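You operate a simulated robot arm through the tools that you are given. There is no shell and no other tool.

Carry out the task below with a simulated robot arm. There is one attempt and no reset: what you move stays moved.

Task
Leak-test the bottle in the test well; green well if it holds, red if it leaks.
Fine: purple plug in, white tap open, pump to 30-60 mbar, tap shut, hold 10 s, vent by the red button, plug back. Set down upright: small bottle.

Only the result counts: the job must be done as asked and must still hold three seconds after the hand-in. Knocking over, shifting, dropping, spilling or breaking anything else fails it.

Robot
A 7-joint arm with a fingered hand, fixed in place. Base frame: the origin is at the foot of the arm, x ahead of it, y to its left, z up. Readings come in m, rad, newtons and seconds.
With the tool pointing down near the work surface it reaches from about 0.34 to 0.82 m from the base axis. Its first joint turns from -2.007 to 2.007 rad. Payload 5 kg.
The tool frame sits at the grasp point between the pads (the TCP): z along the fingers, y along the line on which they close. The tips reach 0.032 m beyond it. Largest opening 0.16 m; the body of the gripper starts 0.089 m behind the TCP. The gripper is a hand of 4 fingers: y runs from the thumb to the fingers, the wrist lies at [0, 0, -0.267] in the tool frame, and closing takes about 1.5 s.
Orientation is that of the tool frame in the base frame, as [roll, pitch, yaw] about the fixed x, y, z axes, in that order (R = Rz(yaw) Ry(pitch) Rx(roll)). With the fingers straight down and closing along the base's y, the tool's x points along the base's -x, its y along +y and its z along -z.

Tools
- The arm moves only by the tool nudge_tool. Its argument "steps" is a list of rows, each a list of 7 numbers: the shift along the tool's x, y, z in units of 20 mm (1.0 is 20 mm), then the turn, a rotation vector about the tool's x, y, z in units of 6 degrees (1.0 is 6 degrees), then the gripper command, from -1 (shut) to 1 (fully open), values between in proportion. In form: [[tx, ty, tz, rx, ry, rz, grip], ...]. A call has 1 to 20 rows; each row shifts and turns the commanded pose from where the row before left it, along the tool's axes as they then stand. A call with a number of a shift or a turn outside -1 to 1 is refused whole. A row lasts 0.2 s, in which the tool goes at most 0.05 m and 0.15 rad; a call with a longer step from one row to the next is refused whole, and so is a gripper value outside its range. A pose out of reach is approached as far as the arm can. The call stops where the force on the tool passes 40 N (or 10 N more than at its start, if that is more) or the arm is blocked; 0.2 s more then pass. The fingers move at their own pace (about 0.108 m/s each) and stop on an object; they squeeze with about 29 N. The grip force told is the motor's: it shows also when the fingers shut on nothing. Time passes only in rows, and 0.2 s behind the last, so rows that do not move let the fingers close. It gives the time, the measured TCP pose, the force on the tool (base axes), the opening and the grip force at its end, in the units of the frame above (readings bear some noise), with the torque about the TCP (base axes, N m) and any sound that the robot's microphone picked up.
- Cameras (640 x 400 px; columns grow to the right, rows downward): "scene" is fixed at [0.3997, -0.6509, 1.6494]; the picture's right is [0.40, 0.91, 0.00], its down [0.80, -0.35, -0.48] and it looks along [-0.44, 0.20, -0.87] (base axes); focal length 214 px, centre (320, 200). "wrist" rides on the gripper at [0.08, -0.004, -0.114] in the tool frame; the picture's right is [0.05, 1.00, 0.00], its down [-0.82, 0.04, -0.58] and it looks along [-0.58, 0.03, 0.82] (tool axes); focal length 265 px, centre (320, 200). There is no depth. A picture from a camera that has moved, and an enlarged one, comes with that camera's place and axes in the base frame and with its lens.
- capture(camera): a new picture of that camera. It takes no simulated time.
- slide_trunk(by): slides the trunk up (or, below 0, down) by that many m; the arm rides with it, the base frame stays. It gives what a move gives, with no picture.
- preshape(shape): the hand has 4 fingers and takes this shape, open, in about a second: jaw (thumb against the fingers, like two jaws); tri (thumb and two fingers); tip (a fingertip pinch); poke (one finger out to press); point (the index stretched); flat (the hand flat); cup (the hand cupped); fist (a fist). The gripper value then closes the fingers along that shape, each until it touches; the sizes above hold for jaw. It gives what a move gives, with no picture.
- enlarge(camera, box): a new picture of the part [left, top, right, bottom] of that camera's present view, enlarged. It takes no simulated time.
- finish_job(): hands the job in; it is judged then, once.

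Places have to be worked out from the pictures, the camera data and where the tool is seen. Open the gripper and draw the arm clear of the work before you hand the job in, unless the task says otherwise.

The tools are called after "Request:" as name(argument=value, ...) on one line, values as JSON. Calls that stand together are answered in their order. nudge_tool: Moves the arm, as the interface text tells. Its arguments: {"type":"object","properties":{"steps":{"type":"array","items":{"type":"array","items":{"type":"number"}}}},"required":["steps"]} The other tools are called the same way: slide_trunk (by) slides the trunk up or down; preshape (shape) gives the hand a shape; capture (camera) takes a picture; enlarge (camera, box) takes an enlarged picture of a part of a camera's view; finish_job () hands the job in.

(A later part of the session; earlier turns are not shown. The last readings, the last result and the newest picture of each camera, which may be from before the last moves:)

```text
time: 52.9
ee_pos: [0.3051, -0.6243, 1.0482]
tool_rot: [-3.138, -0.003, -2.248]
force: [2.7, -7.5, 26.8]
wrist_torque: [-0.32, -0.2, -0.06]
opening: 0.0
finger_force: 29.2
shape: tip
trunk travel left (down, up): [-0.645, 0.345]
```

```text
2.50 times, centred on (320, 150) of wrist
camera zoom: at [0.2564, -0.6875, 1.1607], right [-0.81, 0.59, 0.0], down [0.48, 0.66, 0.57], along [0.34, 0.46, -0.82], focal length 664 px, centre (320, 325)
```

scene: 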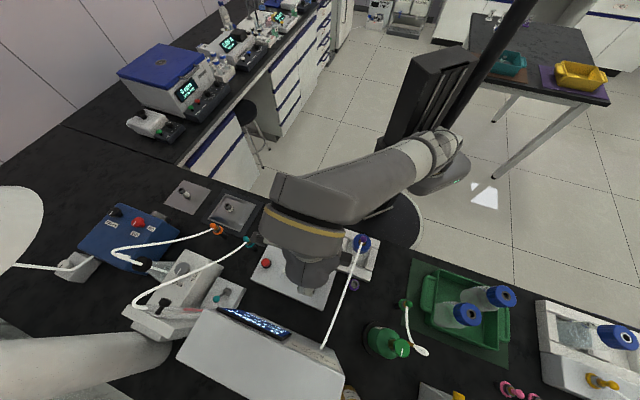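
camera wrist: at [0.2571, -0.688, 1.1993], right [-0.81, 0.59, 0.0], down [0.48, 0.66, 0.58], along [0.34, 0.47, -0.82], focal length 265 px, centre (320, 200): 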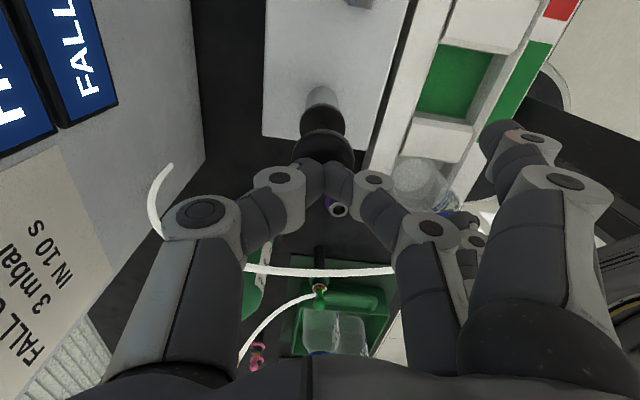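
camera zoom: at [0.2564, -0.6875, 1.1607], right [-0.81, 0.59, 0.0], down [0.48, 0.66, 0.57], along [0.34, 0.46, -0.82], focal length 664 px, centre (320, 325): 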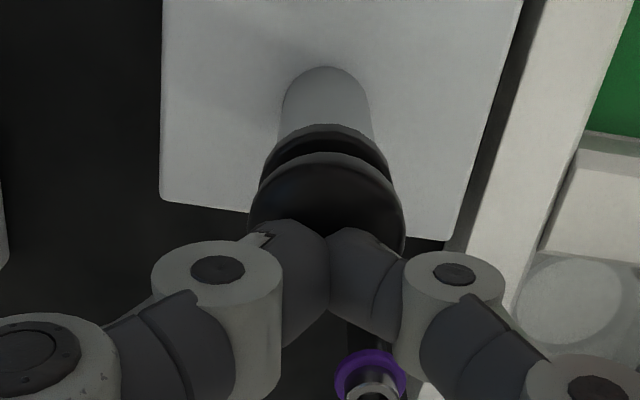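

The plunger reached its stop (26.8 N) after ~23 mm; the display stays at 0. Release the knob by rising 35 mm and read again.

Request:
nudge_tool(steps=[[0, 0, -0.25, 0, 0, 0, -1], [0, 0, -0.5, 0, 0, 0, -1], [0, 0, -0.5, 0, 0, 0, -1], [0, 0, -0.5, 0, 0, 0, -1], [0, 0, 0, 0, 0, 0, -1]])

Request:
enlarge(camera="scene", box=[215, 300, 295, 345])

Request:
enlarge(camera="wrist", box=[240, 70, 400, 230])

```text
time: 54.1
ee_pos: [0.3039, -0.6239, 1.0791]
tool_rot: [-3.142, -0.001, -2.253]
force: [0.6, 1.3, 1.7]
wrist_torque: [0.04, -0.03, 0.0]
opening: 0.0
finger_force: 29.1
shape: tip
trunk travel left (down, up): [-0.645, 0.345]
```

```text
8.00 times, centred on (255, 322) of scene
camera zoom: at [0.3997, -0.6509, 1.6494], right [0.4, 0.91, 0.0], down [0.8, -0.35, -0.48], along [-0.44, 0.2, -0.87], focal length 1716 px, centre (840, -780)
```

zoom: 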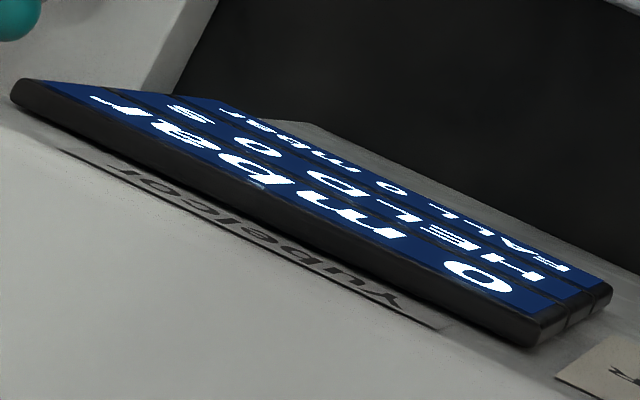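

```text
2.50 times, centred on (320, 150) of wrist
camera zoom: at [0.2557, -0.6881, 1.191], right [-0.81, 0.59, 0.0], down [0.48, 0.66, 0.58], along [0.34, 0.47, -0.82], focal length 664 px, centre (320, 325)
```

zoom: 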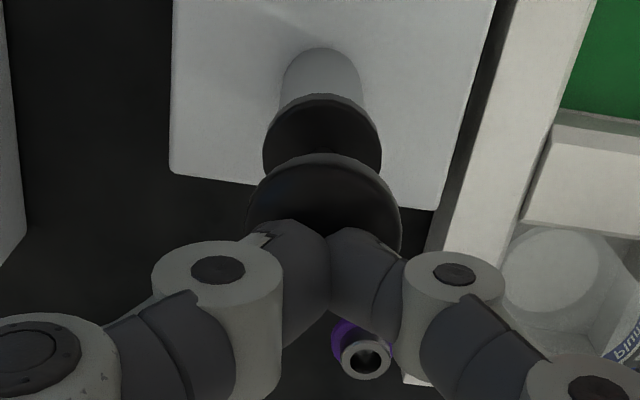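

The knob springs back up; the display remains 0, so the tap must be shut now. I go up and over to the far (+v) side of the white lever to push it toward the rack.

Request:
nudge_tool(steps=[[0, 0, -1, 0, 0, 0, -1], [0, 0, -1, 0, 0, 0, -1], [0.9, -0.2, 0, 0, 0, 0, -1], [0.9, -0.2, 0, 0, 0, 0, -1], [0.9, -0.2, 0, 0, 0, 0, -1], [0.9, -0.2, 0, 0, 0, 0, -1], [0.9, -0.2, 0, 0, 0, 0, -1], [0.76, -0.2, 0, 0, 0, 0, -1], [0, 0, 0, 0, 0, 0, -1]])

Request:
capture(camera="wrist")

Request:
capture(camera="scene")

```text
time: 56.1
ee_pos: [0.2789, -0.6704, 1.1099]
tool_rot: [-3.14, 0.001, -2.252]
force: [-0.4, 0.2, -0.6]
wrist_torque: [-0.01, 0.01, -0.01]
opening: 0.0001
finger_force: 28.9
shape: tip
out of reach, approached as far as the arm can: row 5, 6, 7, 8
trunk travel left (down, up): [-0.645, 0.345]
```

```text
taken
camera wrist: at [0.2306, -0.7352, 1.2234], right [-0.81, 0.59, 0.0], down [0.48, 0.66, 0.58], along [0.34, 0.47, -0.82], focal length 265 px, centre (320, 200)
```

wrist: 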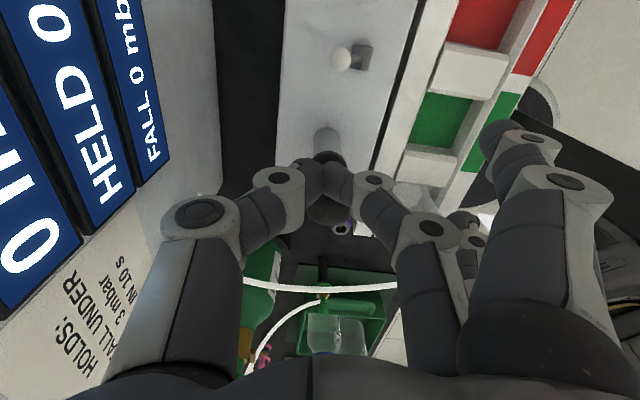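

```text
taken
```

scene: 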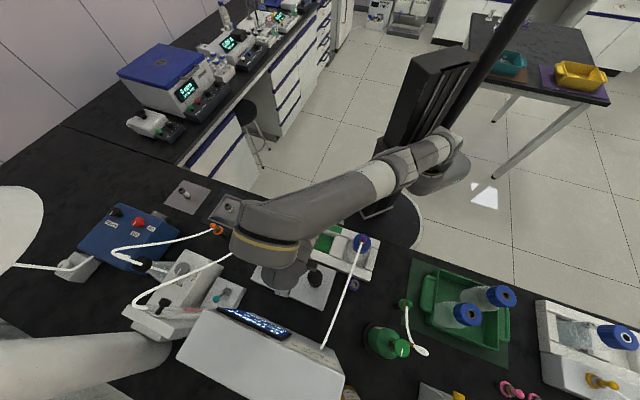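

Reach is limited because the shoulder sits low; raising the trunk will give more outward reach. I slide the trunk up 0.15 m.

Request:
slide_trunk(by=0.15)

Request:
nudge_tool(steps=[[0, 0, 1, 0, 0, 0, -1], [0, 0, 1, 0, 0, 0, -1], [0, 0, 1, 0, 0, 0, -1], [0, 0, 1, 0, 0, 0, -1], [0, 0, 1, 0, 0, 0, -1], [0, 0, 1, 0, 0, 0, -1], [0, 0, 0.7, 0, 0, 0, -1], [0, 0, 0, 0, 0, 0, -1]])

```text
time: 57.9
ee_pos: [0.2794, -0.6704, 1.2609]
tool_rot: [-3.14, 0.0, -2.252]
force: [0.8, -0.3, 0.1]
wrist_torque: [0.0, 0.02, -0.03]
opening: 0.0
finger_force: 28.2
shape: tip
trunk travel left (down, up): [-0.795, 0.195]
```

```text
time: 59.7
ee_pos: [0.2922, -0.7105, 1.1408]
tool_rot: [3.139, 0.003, -2.253]
force: [0.0, -0.7, 0.2]
wrist_torque: [0.01, 0.01, -0.02]
opening: 0.0001
finger_force: 28.9
shape: tip
out of reach, approached as far as the arm can: row 1, 2, 3, 4, 5, 6, 7
trunk travel left (down, up): [-0.795, 0.195]
```

Let me hold still one step to see where the commanded pose stands, and look.

Request:
nudge_tool(steps=[[0, 0, 0, 0, 0, 0, -1], [0, 0, 0, 0, 0, 0, -1]])

Request:
capture(camera="wrist")

Request:
capture(camera="scene")

```text
time: 60.3
ee_pos: [0.2925, -0.7109, 1.1414]
tool_rot: [3.14, 0.002, -2.251]
force: [1.2, 0.3, -0.1]
wrist_torque: [-0.03, 0.02, 0.01]
opening: 0.0
finger_force: 29.0
shape: tip
trunk travel left (down, up): [-0.795, 0.195]
```

```text
taken
camera wrist: at [0.2444, -0.7761, 1.254], right [-0.81, 0.59, 0.0], down [0.48, 0.66, 0.58], along [0.34, 0.47, -0.82], focal length 265 px, centre (320, 200)
```

wrist: 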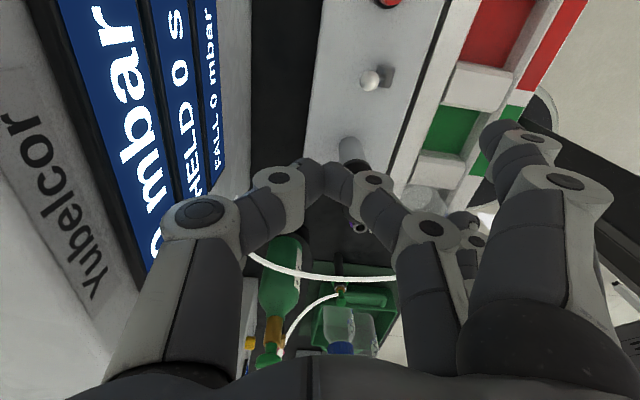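

```text
taken
```

scene: 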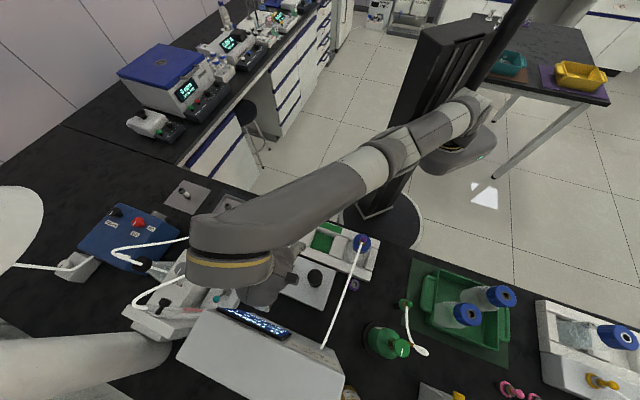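

The hand is at u≈-0.296, v≈0.709 and rather close to the display, so I step back toward -v and over to u≈-0.328, v≈0.690.

Request:
nudge_tool(steps=[[0, 0.5, 0, 0, 0, 0, -1], [0.5, 0.5, 0, 0, 0, 0, -1], [0.5, 0.1, 0, 0, 0, 0, -1], [0.5, 0, 0, 0, 0, 0, -1], [0, 0, 0, 0, 0, 0, -1]])

Request:
capture(camera="wrist")

```text
time: 61.5
ee_pos: [0.2632, -0.7245, 1.1417]
tool_rot: [-3.14, -0.001, -2.25]
force: [-0.3, -0.2, -0.4]
wrist_torque: [-0.01, 0.03, -0.02]
opening: 0.0
finger_force: 28.4
shape: tip
out of reach, approached as far as the arm can: row 1, 4
trunk travel left (down, up): [-0.795, 0.195]
```

```text
taken
camera wrist: at [0.2141, -0.7887, 1.2541], right [-0.81, 0.59, 0.0], down [0.48, 0.66, 0.58], along [0.34, 0.47, -0.82], focal length 265 px, centre (320, 200)
```

wrist: 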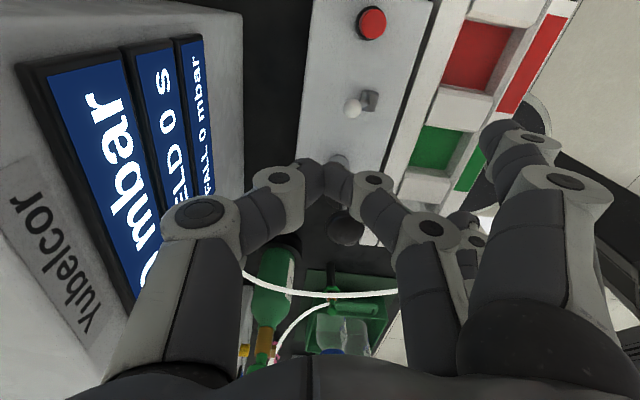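

TCP is now at about u=-0.327, v=0.697 with the lever ball ~36 mm to its rack side. I shift 4 mm back and descend in stages, watching the clearance to the instrument's face.

Request:
nudge_tool(steps=[[0, 0.2, 0.8, 0, 0, 0, -1], [0, 0, 1, 0, 0, 0, -1], [0, 0, 1, 0, 0, 0, -1], [0, 0, 1, 0, 0, 0, -1], [0, 0, 1, 0, 0, 0, -1], [0, 0, 1, 0, 0, 0, -1], [0, 0, 0, 0, 0, 0, -1]])

Request:
capture(camera="wrist")

Request:
enlarge(camera="scene", box=[180, 220, 330, 340])

```text
time: 63.1
ee_pos: [0.2595, -0.7202, 1.028]
tool_rot: [-3.14, 0.001, -2.25]
force: [-0.3, 0.2, -0.4]
wrist_torque: [0.01, 0.0, 0.01]
opening: 0.0
finger_force: 28.9
shape: tip
trunk travel left (down, up): [-0.795, 0.195]
```

```text
taken
camera wrist: at [0.2109, -0.7849, 1.1412], right [-0.81, 0.59, 0.0], down [0.48, 0.66, 0.58], along [0.34, 0.47, -0.82], focal length 265 px, centre (320, 200)
```

wrist: 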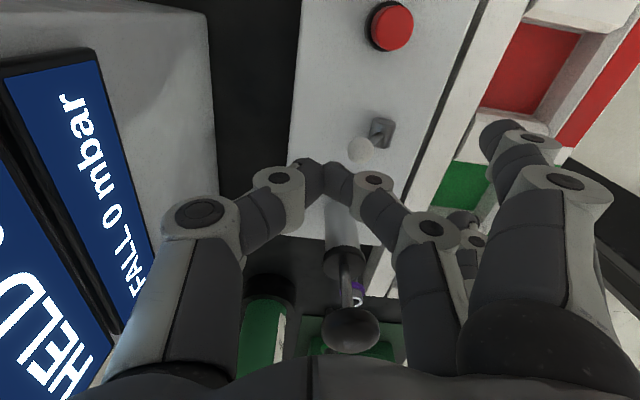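

```text
3.33 times, centred on (255, 280) of scene
camera zoom: at [0.3997, -0.6509, 1.6494], right [0.4, 0.91, 0.0], down [0.8, -0.35, -0.48], along [-0.44, 0.2, -0.87], focal length 715 px, centre (537, -67)
```

zoom: 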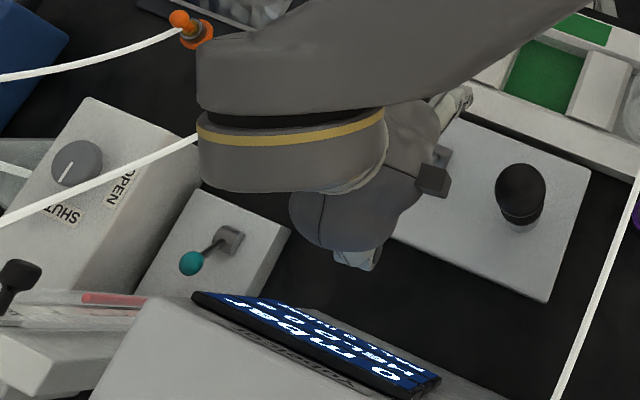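

The sloping finger back would push the lever badly, so instead I'll straddle the ball between thumb and finger and drag it. The ball is 32 mm to the rack side of the TCP; I open the pinch to ~0.045 m and centre it over the ball.

Request:
nudge_tool(steps=[[0, 0, 0, 0, 0, 0, -0.4], [0, 0.5, 0, 0, 0, 0, -0.4], [-0.07, 0.6, 0, 0, 0, 0, -0.4], [-0.07, 0.5, 0, 0, 0, 0, -0.4], [0, 0, 0, 0, 0, 0, -0.4], [0, 0, 0, 0, 0, 0, -0.4]])

Request:
capture(camera="wrist")

Request:
enlarge(camera="wrist", box=[240, 100, 400, 220])

```text
time: 64.5
ee_pos: [0.2357, -0.6987, 1.027]
tool_rot: [-3.141, 0.0, -2.251]
force: [0.9, 0.2, 0.0]
wrist_torque: [0.01, -0.04, -0.01]
opening: 0.0476
finger_force: 0.0
shape: tip
trunk travel left (down, up): [-0.795, 0.195]
```

```text
taken
camera wrist: at [0.1877, -0.7633, 1.1401], right [-0.81, 0.59, 0.0], down [0.48, 0.66, 0.58], along [0.34, 0.47, -0.82], focal length 265 px, centre (320, 200)
```

wrist: 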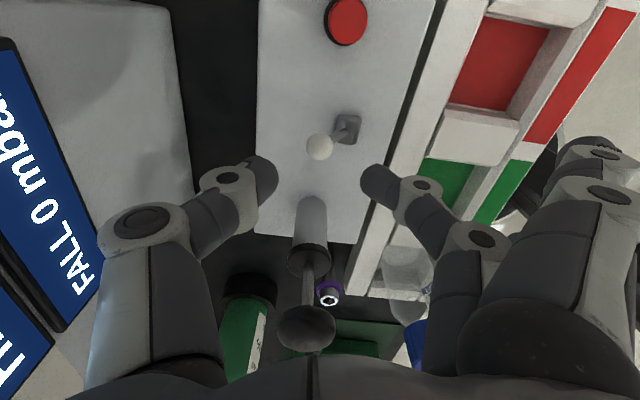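

```text
3.33 times, centred on (320, 160) of wrist
camera zoom: at [0.1877, -0.7633, 1.1401], right [-0.81, 0.59, 0.0], down [0.48, 0.66, 0.58], along [0.34, 0.47, -0.82], focal length 885 px, centre (320, 333)
```

zoom: 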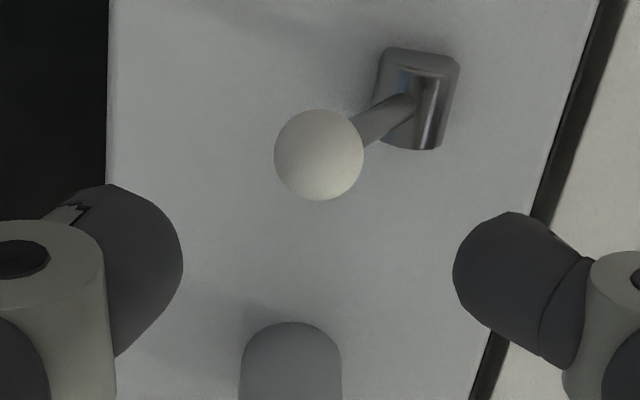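

The white ball is centred between thumb and finger. Descend 57 mm to straddle it.

Request:
nudge_tool(steps=[[-0.12, 0, 0.7, 0, 0, 0, -0.4], [0, 0, 0.7, 0, 0, 0, -0.4], [0, 0, 0.7, 0, 0, 0, -0.4], [0, 0, 0.7, 0, 0, 0, -0.4], [0, 0, 0, 0, 0, 0, -0.4]])

Request:
capture(camera="wrist")

Request:
enlarge(camera="scene", box=[180, 220, 330, 340])

```text
time: 65.7
ee_pos: [0.2367, -0.6989, 0.9732]
tool_rot: [-3.14, 0.001, -2.25]
force: [-0.4, -0.7, -0.3]
wrist_torque: [-0.01, -0.01, 0.04]
opening: 0.0475
finger_force: 0.0
shape: tip
trunk travel left (down, up): [-0.795, 0.195]
```

```text
taken
camera wrist: at [0.1888, -0.7628, 1.0843], right [-0.81, 0.59, 0.0], down [0.48, 0.66, 0.58], along [0.34, 0.47, -0.82], focal length 265 px, centre (320, 200)
```

wrist: 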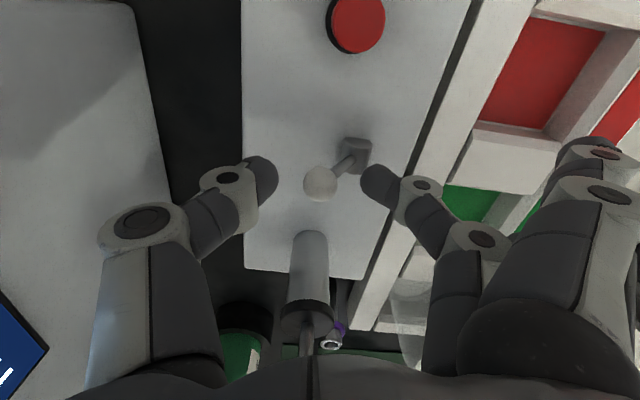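

```text
3.33 times, centred on (255, 280) of scene
camera zoom: at [0.3997, -0.6509, 1.6494], right [0.4, 0.91, 0.0], down [0.8, -0.35, -0.48], along [-0.44, 0.2, -0.87], focal length 715 px, centre (537, -67)
```

zoom: 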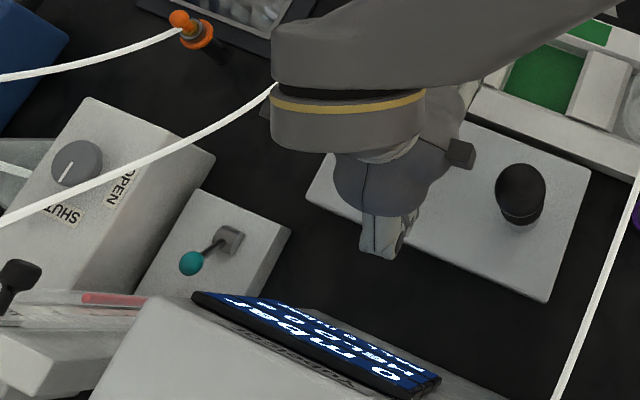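

The ball is between the fingertips. Now drag toward the rack (tool +y) in 10 mm rows, watching the force.

Request:
nudge_tool(steps=[[0, 0.5, 0, 0, 0, 0, -0.4], [0, 0.5, 0, 0, 0, 0, -0.4], [0, 0.5, 0, 0, 0, 0, -0.4], [0, 0.5, 0, 0, 0, 0, -0.4], [0, 0, 0, 0, 0, 0, -0.4]])

Request:
capture(camera="wrist")

```text
time: 66.9
ee_pos: [0.2063, -0.6725, 0.9711]
tool_rot: [-3.141, 0.0, -2.252]
force: [0.0, -0.2, -1.2]
wrist_torque: [0.01, -0.04, -0.02]
opening: 0.048
finger_force: 0.1
shape: tip
trunk travel left (down, up): [-0.795, 0.195]
```

```text
taken
camera wrist: at [0.1581, -0.7364, 1.0845], right [-0.81, 0.59, 0.0], down [0.48, 0.66, 0.58], along [0.34, 0.47, -0.82], focal length 265 px, centre (320, 200)
```

wrist: 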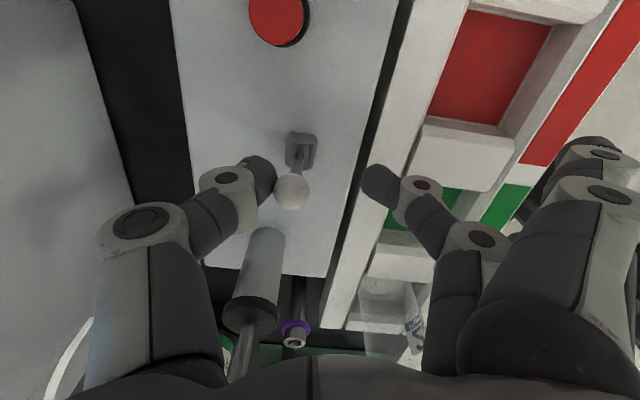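

The lever follows with little force; it is now about upright. Continue 40 mm more.

Request:
nudge_tool(steps=[[0, 0.5, 0, 0, 0, 0, -0.4], [0, 0.5, 0, 0, 0, 0, -0.4], [0, 0.4, 0, 0, 0, 0, -0.4], [0, 0, 0, 0, 0, 0, -0.4]])

Request:
capture(camera="wrist")

```text
time: 67.9
ee_pos: [0.1856, -0.6533, 0.9729]
tool_rot: [-3.14, 0.002, -2.252]
force: [0.7, -0.3, 0.8]
wrist_torque: [-0.03, -0.01, 0.02]
opening: 0.0481
finger_force: 0.0
shape: tip
trunk travel left (down, up): [-0.795, 0.195]
```

```text
taken
camera wrist: at [0.1366, -0.7184, 1.084], right [-0.81, 0.59, 0.0], down [0.48, 0.66, 0.58], along [0.34, 0.47, -0.82], focal length 265 px, centre (320, 200)
```

wrist: 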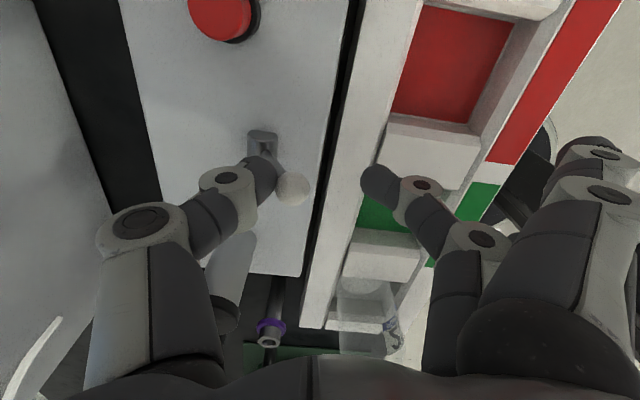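

The lever now leans toward the rack but not yet as far as it leaned the other way. Push another 10 mm to its stop.

Request:
nudge_tool(steps=[[0, 0.25, 0, 0, 0, 0, -0.4], [0, 0.25, 0, 0, 0, 0, -0.4], [0, 0, 0, 0, 0, 0, -0.4]])

Request:
enlarge(camera="wrist", box=[200, 100, 400, 250])

```text
time: 68.7
ee_pos: [0.1793, -0.6497, 0.9716]
tool_rot: [-3.138, -0.002, -2.251]
force: [5.9, -7.5, 5.2]
wrist_torque: [-0.24, -0.24, -0.13]
opening: 0.0543
finger_force: 0.1
shape: tip
trunk travel left (down, up): [-0.795, 0.195]
```

```text
2.67 times, centred on (300, 175) of wrist
camera zoom: at [0.1301, -0.7127, 1.0838], right [-0.81, 0.59, 0.0], down [0.48, 0.66, 0.58], along [0.34, 0.47, -0.82], focal length 708 px, centre (373, 267)
```

zoom: 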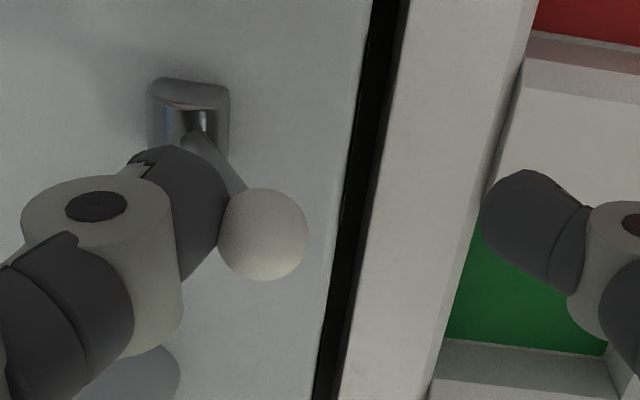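

The lever is at its stop against the rack side (≈9.5 N resistance). Back off 12 mm, rise clear and look at the lever and display.

Request:
nudge_tool(steps=[[0, -0.6, 0, 0, 0, 0, -0.4], [0, -0.4, 0, 0, 0, 0, -0.4], [0, 0, -1, 0, 0, 0, -0.4], [0, 0, -1, 0, 0, 0, -0.4], [0, 0, -1, 0, 0, 0, -0.4], [0, 0, -1, 0, 0, 0, -0.4], [0, 0, 0, 0, 0, 0, -0.4]])

Request:
capture(camera="wrist")

Request:
capture(camera="scene")

```text
time: 70.3
ee_pos: [0.1924, -0.6626, 1.0519]
tool_rot: [-3.141, 0.0, -2.253]
force: [-0.2, 0.3, 0.1]
wrist_torque: [-0.01, -0.01, 0.02]
opening: 0.0481
finger_force: 0.2
shape: tip
trunk travel left (down, up): [-0.795, 0.195]
```

```text
taken
camera wrist: at [0.1445, -0.7269, 1.1638], right [-0.81, 0.59, 0.0], down [0.48, 0.66, 0.58], along [0.34, 0.47, -0.82], focal length 265 px, centre (320, 200)
```

wrist: 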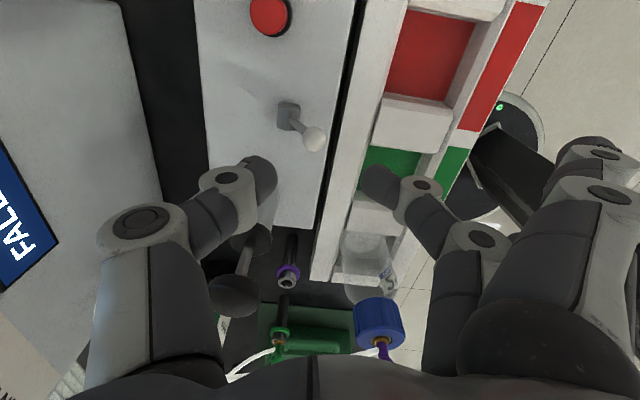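

```text
taken
```

scene: 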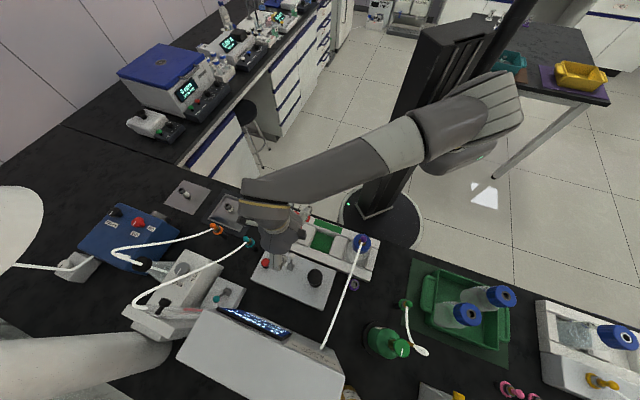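

The lever now leans to the rack side. Close the pinch, rise and return over the pump knob.

Request:
nudge_tool(steps=[[0, 0, -1, 0, 0, 0, -1], [0, 0, -1, 0, 0, 0, -1], [0, 0, -1, 0, 0, 0, -1], [-0.8, -0.54, 0, 0, 0, 0, -1], [-0.8, -0.54, 0, 0, 0, 0, -1], [-0.8, -0.54, 0, 0, 0, 0, -1], [-0.8, -0.54, 0, 0, 0, 0, -1], [-0.9, -0.54, 0, 0, 0, 0, -1], [-0.9, -0.54, 0, 0, 0, 0, -1], [0, 0, 0, 0, 0, 0, -1]])

Request:
enlarge(camera="wrist", box=[240, 60, 400, 200])

Request:
enlarge(camera="scene", box=[215, 300, 295, 345])

```text
time: 72.5
ee_pos: [0.3045, -0.6237, 1.1106]
tool_rot: [-3.14, 0.0, -2.252]
force: [0.1, -0.5, -0.5]
wrist_torque: [0.01, 0.01, -0.03]
opening: 0.0
finger_force: 29.0
shape: tip
trunk travel left (down, up): [-0.795, 0.195]
```

```text
2.86 times, centred on (320, 130) of wrist
camera zoom: at [0.2566, -0.6882, 1.2235], right [-0.81, 0.59, 0.0], down [0.48, 0.66, 0.58], along [0.34, 0.47, -0.82], focal length 758 px, centre (320, 400)
```

zoom: 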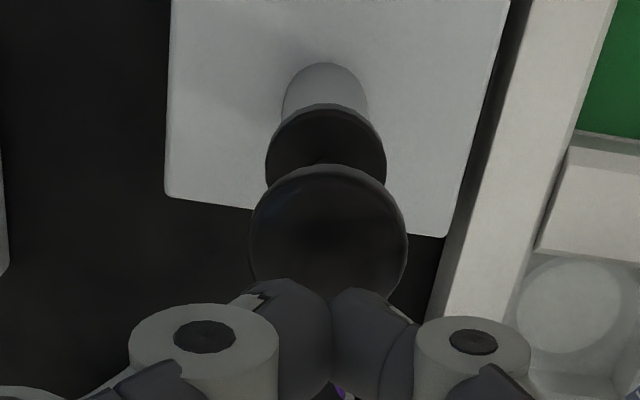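

```text
8.00 times, centred on (255, 322) of scene
camera zoom: at [0.3997, -0.6509, 1.6494], right [0.4, 0.91, 0.0], down [0.8, -0.35, -0.48], along [-0.44, 0.2, -0.87], focal length 1716 px, centre (840, -780)
```

zoom: 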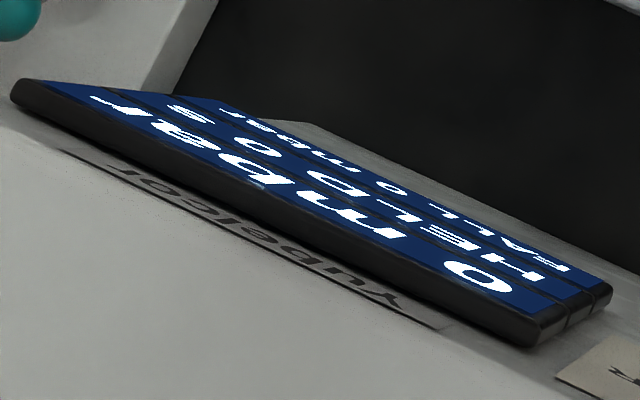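

Over the pump again. Descend and press about 10 mm of the stroke, then read the display.

Request:
nudge_tool(steps=[[0, 0, 0.8, 0, 0, 0, -1], [0, 0, 0.8, 0, 0, 0, -1], [0, 0, 0.5, 0, 0, 0, -1], [0, 0, 0.5, 0, 0, 0, -1], [0, 0, 0, 0, 0, 0, -1]])

Request:
enlarge(camera="scene", box=[215, 300, 295, 345])

```text
time: 73.7
ee_pos: [0.3062, -0.625, 1.0587]
tool_rot: [-3.14, 0.002, -2.25]
force: [-1.2, 0.7, 4.6]
wrist_torque: [0.04, 0.01, 0.0]
opening: 0.0
finger_force: 29.6
shape: tip
trunk travel left (down, up): [-0.795, 0.195]
```

```text
8.00 times, centred on (255, 322) of scene
camera zoom: at [0.3997, -0.6509, 1.6494], right [0.4, 0.91, 0.0], down [0.8, -0.35, -0.48], along [-0.44, 0.2, -0.87], focal length 1716 px, centre (840, -780)
```

zoom: 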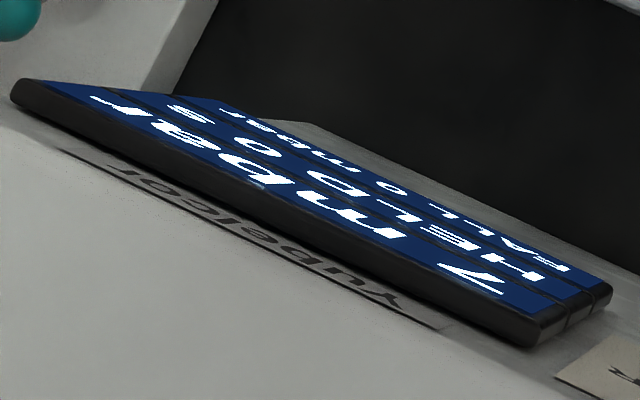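

The display now shows a single digit (looks like 7 mbar), so the tap is open. Press the rest of the stroke and read.

Request:
nudge_tool(steps=[[0, 0, 0.25, 0, 0, 0, -1], [0, 0, 0.2, 0, 0, 0, -1], [0, 0, 0, 0, 0, 0, -1]])

Request:
enlarge(camera="scene", box=[215, 300, 295, 345])

Request:
capture(camera="wrist")

```text
time: 74.5
ee_pos: [0.3035, -0.6244, 1.0507]
tool_rot: [-3.14, 0.0, -2.251]
force: [0.5, 3.1, 5.2]
wrist_torque: [0.1, 0.03, 0.01]
opening: 0.0
finger_force: 28.7
shape: tip
trunk travel left (down, up): [-0.795, 0.195]
```

```text
8.00 times, centred on (255, 322) of scene
camera zoom: at [0.3997, -0.6509, 1.6494], right [0.4, 0.91, 0.0], down [0.8, -0.35, -0.48], along [-0.44, 0.2, -0.87], focal length 1716 px, centre (840, -780)
```

zoom: 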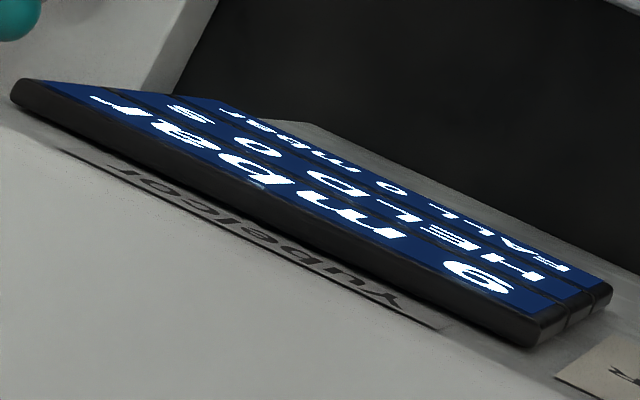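

```text
taken
camera wrist: at [0.2574, -0.6889, 1.1635], right [-0.81, 0.59, 0.0], down [0.48, 0.66, 0.58], along [0.34, 0.47, -0.82], focal length 265 px, centre (320, 200)
```

wrist: 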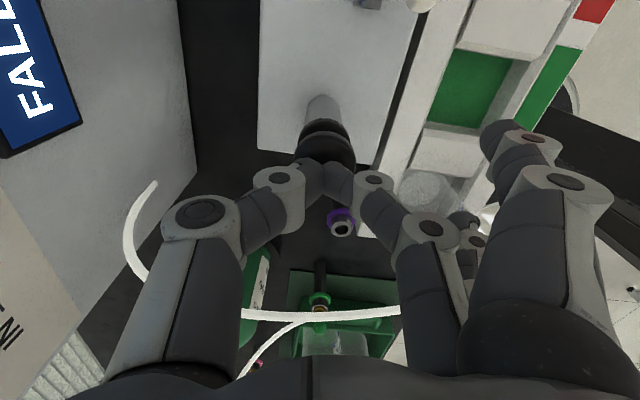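

The pressure is rising slowly with the plunger. I'll do a quick release-and-press cycle and read again to learn the gain per stroke.

Request:
nudge_tool(steps=[[0, 0, -0.7, 0, 0, 0, -1], [0, 0, -0.7, 0, 0, 0, -1], [0, 0, 0.7, 0, 0, 0, -1], [0, 0, 0.7, 0, 0, 0, -1]])

Request:
enlarge(camera="scene", box=[255, 315, 290, 340])

Request:
enlarge(camera="scene", box=[215, 300, 295, 345])

```text
time: 75.5
ee_pos: [0.306, -0.6235, 1.0491]
tool_rot: [-3.139, -0.002, -2.251]
force: [0.8, -2.7, 6.6]
wrist_torque: [-0.06, 0.01, 0.05]
opening: 0.0
finger_force: 29.1
shape: tip
trunk travel left (down, up): [-0.795, 0.195]
```

```text
16.00 times, centred on (272, 328) of scene
camera zoom: at [0.3997, -0.6509, 1.6494], right [0.4, 0.91, 0.0], down [0.8, -0.35, -0.48], along [-0.44, 0.2, -0.87], focal length 3432 px, centre (1080, -1840)
```

zoom: 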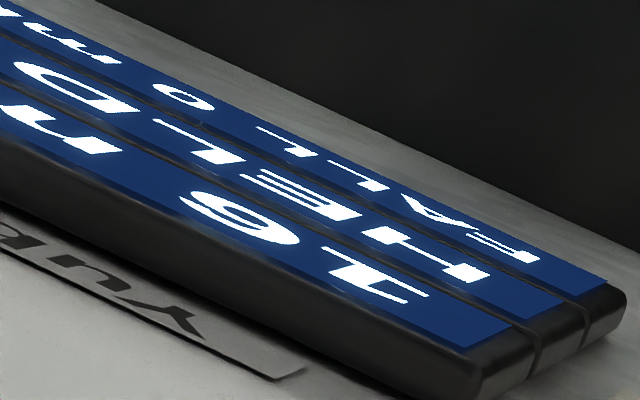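

```text
8.00 times, centred on (255, 322) of scene
camera zoom: at [0.3997, -0.6509, 1.6494], right [0.4, 0.91, 0.0], down [0.8, -0.35, -0.48], along [-0.44, 0.2, -0.87], focal length 1716 px, centre (840, -780)
```

zoom: 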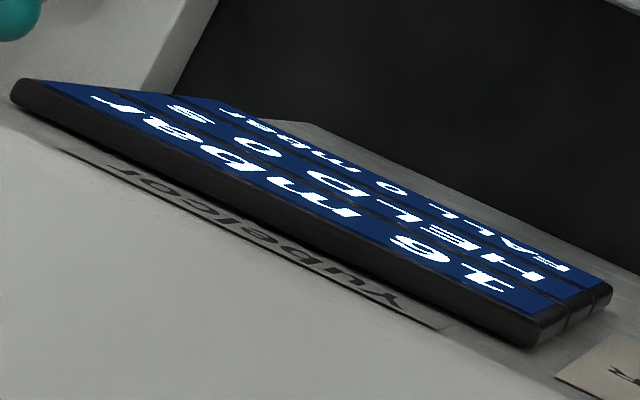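

The display shows 2 digits now ("19", reading the upside-down glyphs), i.e. roughly +10 mbar per stroke. I do two more full strokes.

Request:
nudge_tool(steps=[[0, 0, -0.7, 0, 0, 0, -1], [0, 0, -0.7, 0, 0, 0, -1], [0, 0, 0.7, 0, 0, 0, -1], [0, 0, 0.7, 0, 0, 0, -1], [0, 0, -0.7, 0, 0, 0, -1], [0, 0, -0.7, 0, 0, 0, -1], [0, 0, 0.7, 0, 0, 0, -1], [0, 0, 0.7, 0, 0, 0, -1]])

Request:
enlarge(camera="scene", box=[255, 315, 290, 340])

Request:
capture(camera="wrist")

```text
time: 77.3
ee_pos: [0.3047, -0.6247, 1.0508]
tool_rot: [-3.14, -0.003, -2.252]
force: [-1.2, -1.3, 7.0]
wrist_torque: [-0.02, 0.08, 0.0]
opening: 0.0
finger_force: 28.9
shape: tip
trunk travel left (down, up): [-0.795, 0.195]
```

```text
16.00 times, centred on (272, 328) of scene
camera zoom: at [0.3997, -0.6509, 1.6494], right [0.4, 0.91, 0.0], down [0.8, -0.35, -0.48], along [-0.44, 0.2, -0.87], focal length 3432 px, centre (1080, -1840)
```

zoom: 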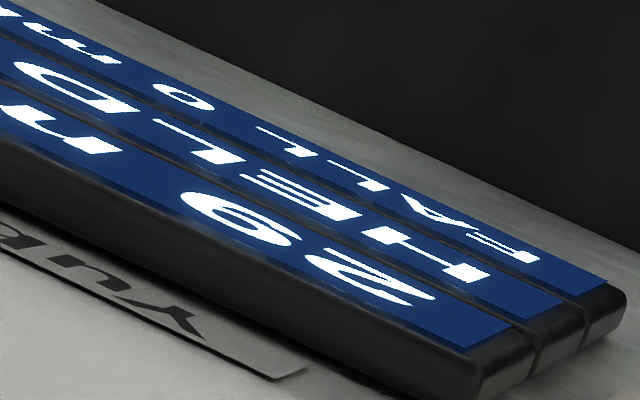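

```text
taken
camera wrist: at [0.2572, -0.6881, 1.1632], right [-0.81, 0.59, 0.0], down [0.48, 0.66, 0.58], along [0.34, 0.46, -0.82], focal length 265 px, centre (320, 200)
```

wrist: 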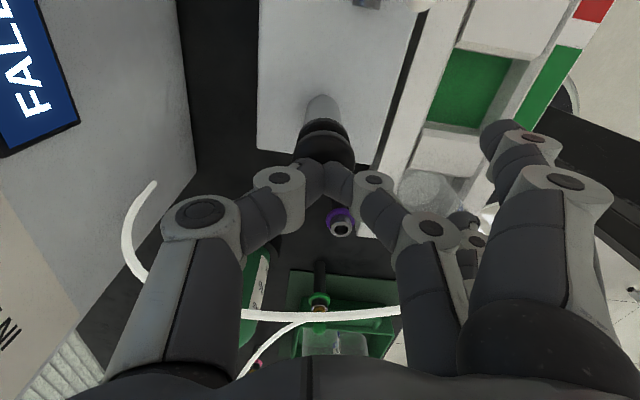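

Digits read consistently as 9 → 16 → 29 (about 6.5 mbar per quick stroke). Two more strokes should give ~42; then I'll read again.

Request:
nudge_tool(steps=[[0, 0, -0.7, 0, 0, 0, -1], [0, 0, -0.7, 0, 0, 0, -1], [0, 0, 0.7, 0, 0, 0, -1], [0, 0, 0.7, 0, 0, 0, -1], [0, 0, -0.7, 0, 0, 0, -1], [0, 0, -0.7, 0, 0, 0, -1], [0, 0, 0.7, 0, 0, 0, -1], [0, 0, 0.7, 0, 0, 0, -1]])

Request:
enlarge(camera="scene", box=[255, 315, 290, 340])

```text
time: 79.1
ee_pos: [0.3055, -0.6239, 1.0517]
tool_rot: [-3.141, 0.001, -2.251]
force: [-0.8, 0.0, 6.3]
wrist_torque: [0.04, 0.02, 0.03]
opening: 0.0
finger_force: 29.1
shape: tip
trunk travel left (down, up): [-0.795, 0.195]
```

```text
16.00 times, centred on (272, 328) of scene
camera zoom: at [0.3997, -0.6509, 1.6494], right [0.4, 0.91, 0.0], down [0.8, -0.35, -0.48], along [-0.44, 0.2, -0.87], focal length 3432 px, centre (1080, -1840)
```

zoom: 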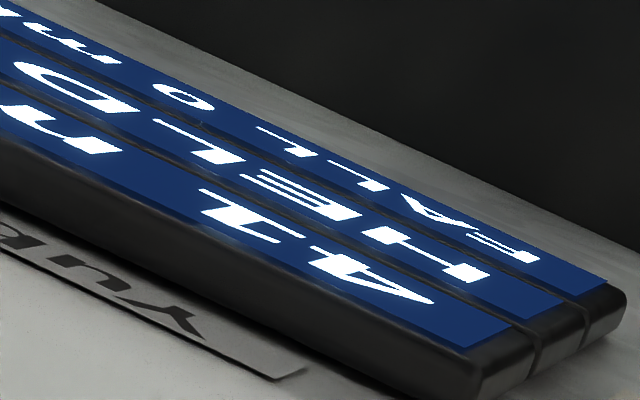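

Display reads 41 mbar – in range. Now I leave the knob, and go straight to the tap lever (ball now at v≈0.607) with the pinch opened to straddle it.

Request:
nudge_tool(steps=[[0, 0, -1, 0, 0, 0, -1], [0, 0, -1, 0, 0, 0, -1], [0, 0, -1, 0, 0, 0, -0.4], [0.95, 0.6, 0, 0, 0, 0, -0.4], [0.95, 0.6, 0, 0, 0, 0, -0.4], [0.95, 0.6, 0, 0, 0, 0, -0.4], [0.95, 0.6, 0, 0, 0, 0, -0.4], [0.95, 0.6, 0, 0, 0, 0, -0.4], [0, 0, 1, 0, 0, 0, -0.4], [0, 0, 1, 0, 0, 0, -0.4], [0, 0, 1, 0, 0, 0, -0.4], [0, 0, 0.9, 0, 0, 0, -0.4], [0, 0, 0, 0, 0, 0, -0.4]])

Request:
enlarge(camera="wrist", box=[240, 90, 400, 220])

Request:
enlarge(camera="scene", box=[255, 315, 290, 340])

```text
time: 81.9
ee_pos: [0.1985, -0.6614, 1.0322]
tool_rot: [-3.139, 0.0, -2.252]
force: [0.1, 0.0, 0.2]
wrist_torque: [-0.03, 0.02, 0.03]
opening: 0.0477
finger_force: 0.1
shape: tip
trunk travel left (down, up): [-0.795, 0.195]
```

```text
3.08 times, centred on (320, 155) of wrist
camera zoom: at [0.1502, -0.7253, 1.1453], right [-0.81, 0.59, 0.0], down [0.48, 0.66, 0.58], along [0.34, 0.47, -0.82], focal length 817 px, centre (320, 338)
```

zoom: 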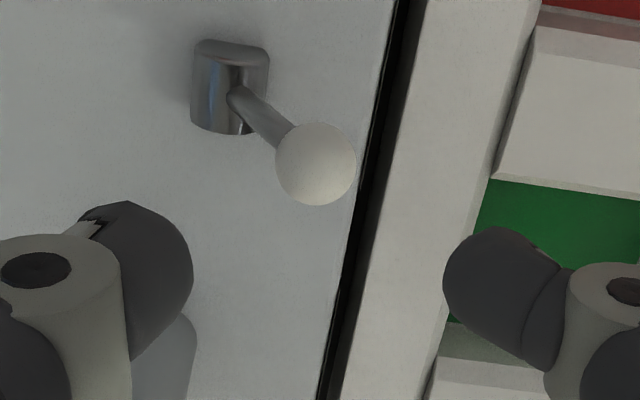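

```text
16.00 times, centred on (272, 328) of scene
camera zoom: at [0.3997, -0.6509, 1.6494], right [0.4, 0.91, 0.0], down [0.8, -0.35, -0.48], along [-0.44, 0.2, -0.87], focal length 3432 px, centre (1080, -1840)
```

zoom: 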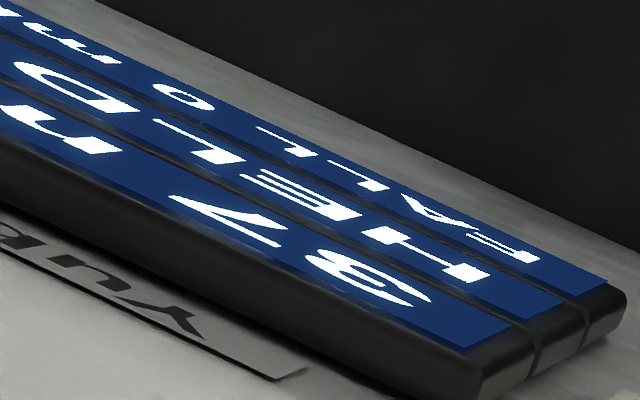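

Display reads 37 now (some loss while the tap is open), so I shut the tap at once: descend over the ball and drag the lever to the far side.

Request:
nudge_tool(steps=[[0, 0, 1, 0, 0, 0, -0.4], [0, 0, 1, 0, 0, 0, -0.4], [0, 0, 0.95, 0, 0, 0, -0.4], [0, -0.9, 0, 0, 0, 0, -0.4], [0, -0.9, 0, 0, 0, 0, -0.4], [0, -0.9, 0, 0, 0, 0, -0.4], [0, -0.5, 0, 0, 0, 0, -0.4], [0, -0.3, 0, 0, 0, 0, -0.4]])

Request:
enlarge(camera="wrist", box=[240, 90, 400, 220])

Request:
enlarge(camera="scene", box=[245, 305, 290, 340])

```text
time: 83.7
ee_pos: [0.2557, -0.7042, 0.9724]
tool_rot: [3.141, 0.001, -2.252]
force: [0.0, 1.4, -0.3]
wrist_torque: [0.01, 0.01, 0.0]
opening: 0.0486
finger_force: 0.0
shape: tip
trunk travel left (down, up): [-0.795, 0.195]
```

```text
3.08 times, centred on (320, 155) of wrist
camera zoom: at [0.2059, -0.7682, 1.0855], right [-0.81, 0.59, 0.0], down [0.48, 0.66, 0.58], along [0.34, 0.47, -0.82], focal length 817 px, centre (320, 338)
```

zoom: 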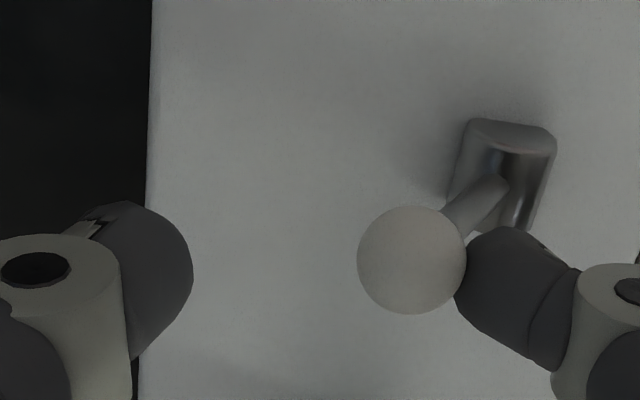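

```text
11.43 times, centred on (268, 322) of scene
camera zoom: at [0.3997, -0.6509, 1.6494], right [0.4, 0.91, 0.0], down [0.8, -0.35, -0.48], along [-0.44, 0.2, -0.87], focal length 2451 px, centre (920, -1200)
```

zoom: 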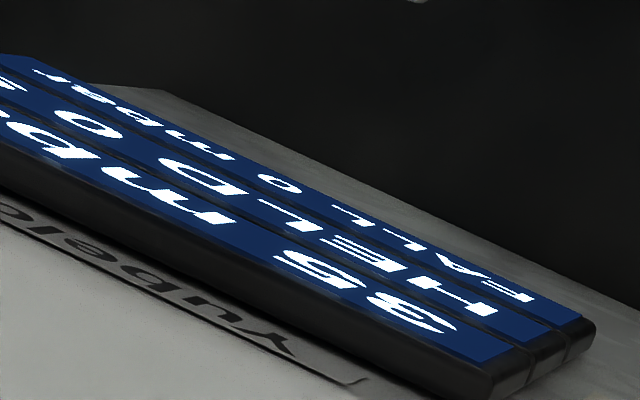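

35 mbar, lever nearly at the far stop. Push a few mm more to be sure it is fully shut.

Request:
nudge_tool(steps=[[0, -0.25, 0, 0, 0, 0, -0.4], [0, 0, 0, 0, 0, 0, -0.4]])

Request:
enlarge(camera="scene", box=[245, 305, 290, 340])

Request:
enlarge(camera="wrist", box=[240, 90, 400, 220])

```text
time: 84.3
ee_pos: [0.2564, -0.7079, 0.9745]
tool_rot: [-3.139, -0.001, -2.251]
force: [-2.5, 3.7, 1.4]
wrist_torque: [0.1, 0.06, -0.02]
opening: 0.052
finger_force: 0.0
shape: tip
trunk travel left (down, up): [-0.795, 0.195]
```

```text
11.43 times, centred on (268, 322) of scene
camera zoom: at [0.3997, -0.6509, 1.6494], right [0.4, 0.91, 0.0], down [0.8, -0.35, -0.48], along [-0.44, 0.2, -0.87], focal length 2451 px, centre (920, -1200)
```

zoom: 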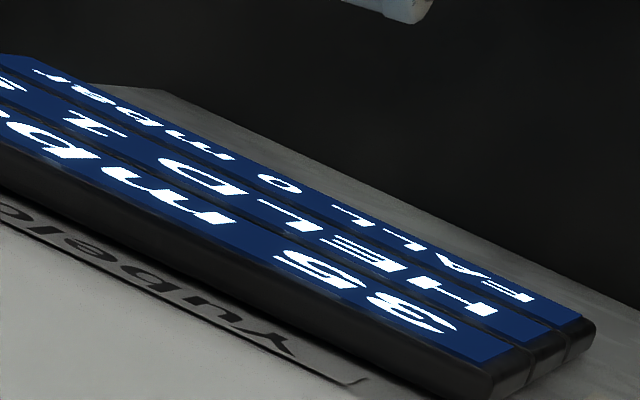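

```text
3.08 times, centred on (320, 155) of wrist
camera zoom: at [0.2092, -0.7713, 1.086], right [-0.81, 0.59, 0.0], down [0.48, 0.66, 0.58], along [0.34, 0.47, -0.82], focal length 817 px, centre (320, 338)
```

zoom: 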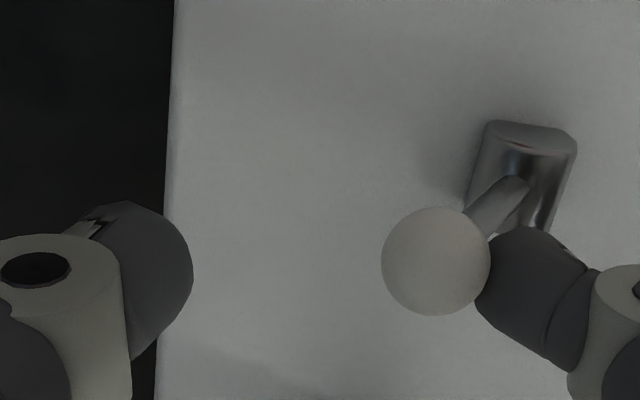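

Timer shows HELD 1 s at 35 mbar, so the tap is shut and the hold has begun. I centre the fingers off the ball, rise, and wait there.

Request:
nudge_tool(steps=[[0, 0.4, 0, 0, 0, 0, -0.4], [0, 0.4, 0, 0, 0, 0, -0.4], [0, 0, -0.8, 0, 0, 0, -0.4], [0, 0, -1, 0, 0, 0, -0.4], [0, 0, -1, 0, 0, 0, -0.4], [0, 0, -1, 0, 0, 0, -0.4], [0, 0, 0, 0, 0, 0, -0.4], [0, 0, 0, 0, 0, 0, -0.4]])

Request:
enlarge(camera="scene", box=[245, 305, 290, 340])

Request:
capture(camera="wrist")

```text
time: 86.1
ee_pos: [0.2446, -0.6974, 1.0484]
tool_rot: [-3.141, -0.001, -2.252]
force: [0.0, 0.3, -0.2]
wrist_torque: [0.0, 0.02, 0.01]
opening: 0.048
finger_force: 0.1
shape: tip
trunk travel left (down, up): [-0.795, 0.195]
```

```text
11.43 times, centred on (268, 322) of scene
camera zoom: at [0.3997, -0.6509, 1.6494], right [0.4, 0.91, 0.0], down [0.8, -0.35, -0.48], along [-0.44, 0.2, -0.87], focal length 2451 px, centre (920, -1200)
```

zoom: 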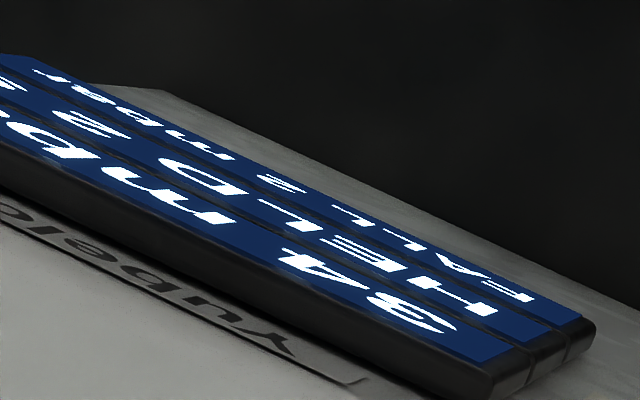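

```text
taken
camera wrist: at [0.197, -0.7612, 1.1617], right [-0.81, 0.59, 0.0], down [0.48, 0.66, 0.58], along [0.34, 0.47, -0.82], focal length 265 px, centre (320, 200)
```

wrist: 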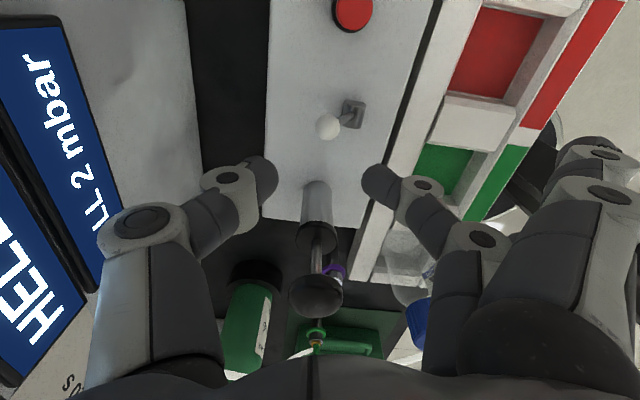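

34 mbar, HELD 2 s, FALL 2 mbar — it looks like a leak, but I complete the 10 s hold. Waiting without moving; meanwhile I'll also inspect the plug seat.

Request:
nudge_tool(steps=[[0, 0, 0, 0, 0, 0, -0.4], [0, 0, 0, 0, 0, 0, -0.4], [0, 0, 0, 0, 0, 0, -0.4], [0, 0, 0, 0, 0, 0, -0.4], [0, 0, 0, 0, 0, 0, -0.4], [0, 0, 0, 0, 0, 0, -0.4], [0, 0, 0, 0, 0, 0, -0.4], [0, 0, 0, 0, 0, 0, -0.4], [0, 0, 0, 0, 0, 0, -0.4], [0, 0, 0, 0, 0, 0, -0.4], [0, 0, 0, 0, 0, 0, -0.4], [0, 0, 0, 0, 0, 0, -0.4], [0, 0, 0, 0, 0, 0, -0.4], [0, 0, 0, 0, 0, 0, -0.4], [0, 0, 0, 0, 0, 0, -0.4], [0, 0, 0, 0, 0, 0, -0.4], [0, 0, 0, 0, 0, 0, -0.4], [0, 0, 0, 0, 0, 0, -0.4], [0, 0, 0, 0, 0, 0, -0.4], [0, 0, 0, 0, 0, 0, -0.4]])

Request:
enlarge(camera="scene", box=[245, 305, 290, 340])

Request:
enlarge(camera="scene", box=[345, 230, 375, 255])

```text
time: 90.3
ee_pos: [0.2452, -0.6973, 1.0494]
tool_rot: [-3.139, 0.001, -2.254]
force: [-0.3, 0.7, 0.6]
wrist_torque: [-0.01, 0.0, 0.0]
opening: 0.0482
finger_force: 0.0
shape: tip
trunk travel left (down, up): [-0.795, 0.195]
```

```text
11.43 times, centred on (268, 322) of scene
camera zoom: at [0.3997, -0.6509, 1.6494], right [0.4, 0.91, 0.0], down [0.8, -0.35, -0.48], along [-0.44, 0.2, -0.87], focal length 2451 px, centre (920, -1200)
```

zoom: 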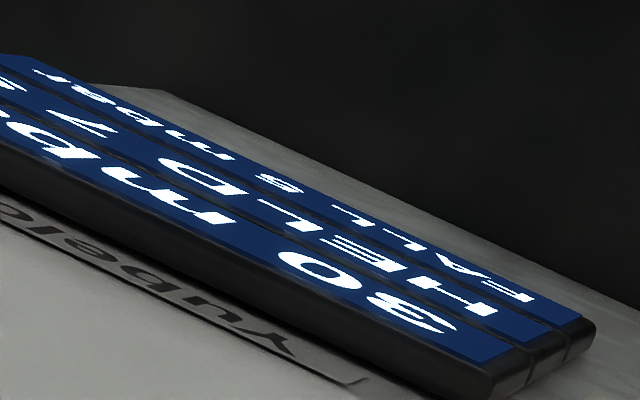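

```text
16.00 times, centred on (360, 242) of scene
camera zoom: at [0.3997, -0.6509, 1.6494], right [0.4, 0.91, 0.0], down [0.8, -0.35, -0.48], along [-0.44, 0.2, -0.87], focal length 3432 px, centre (-320, -480)
```

zoom: 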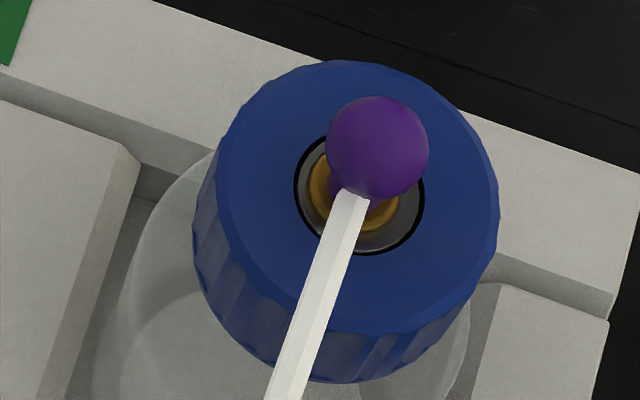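

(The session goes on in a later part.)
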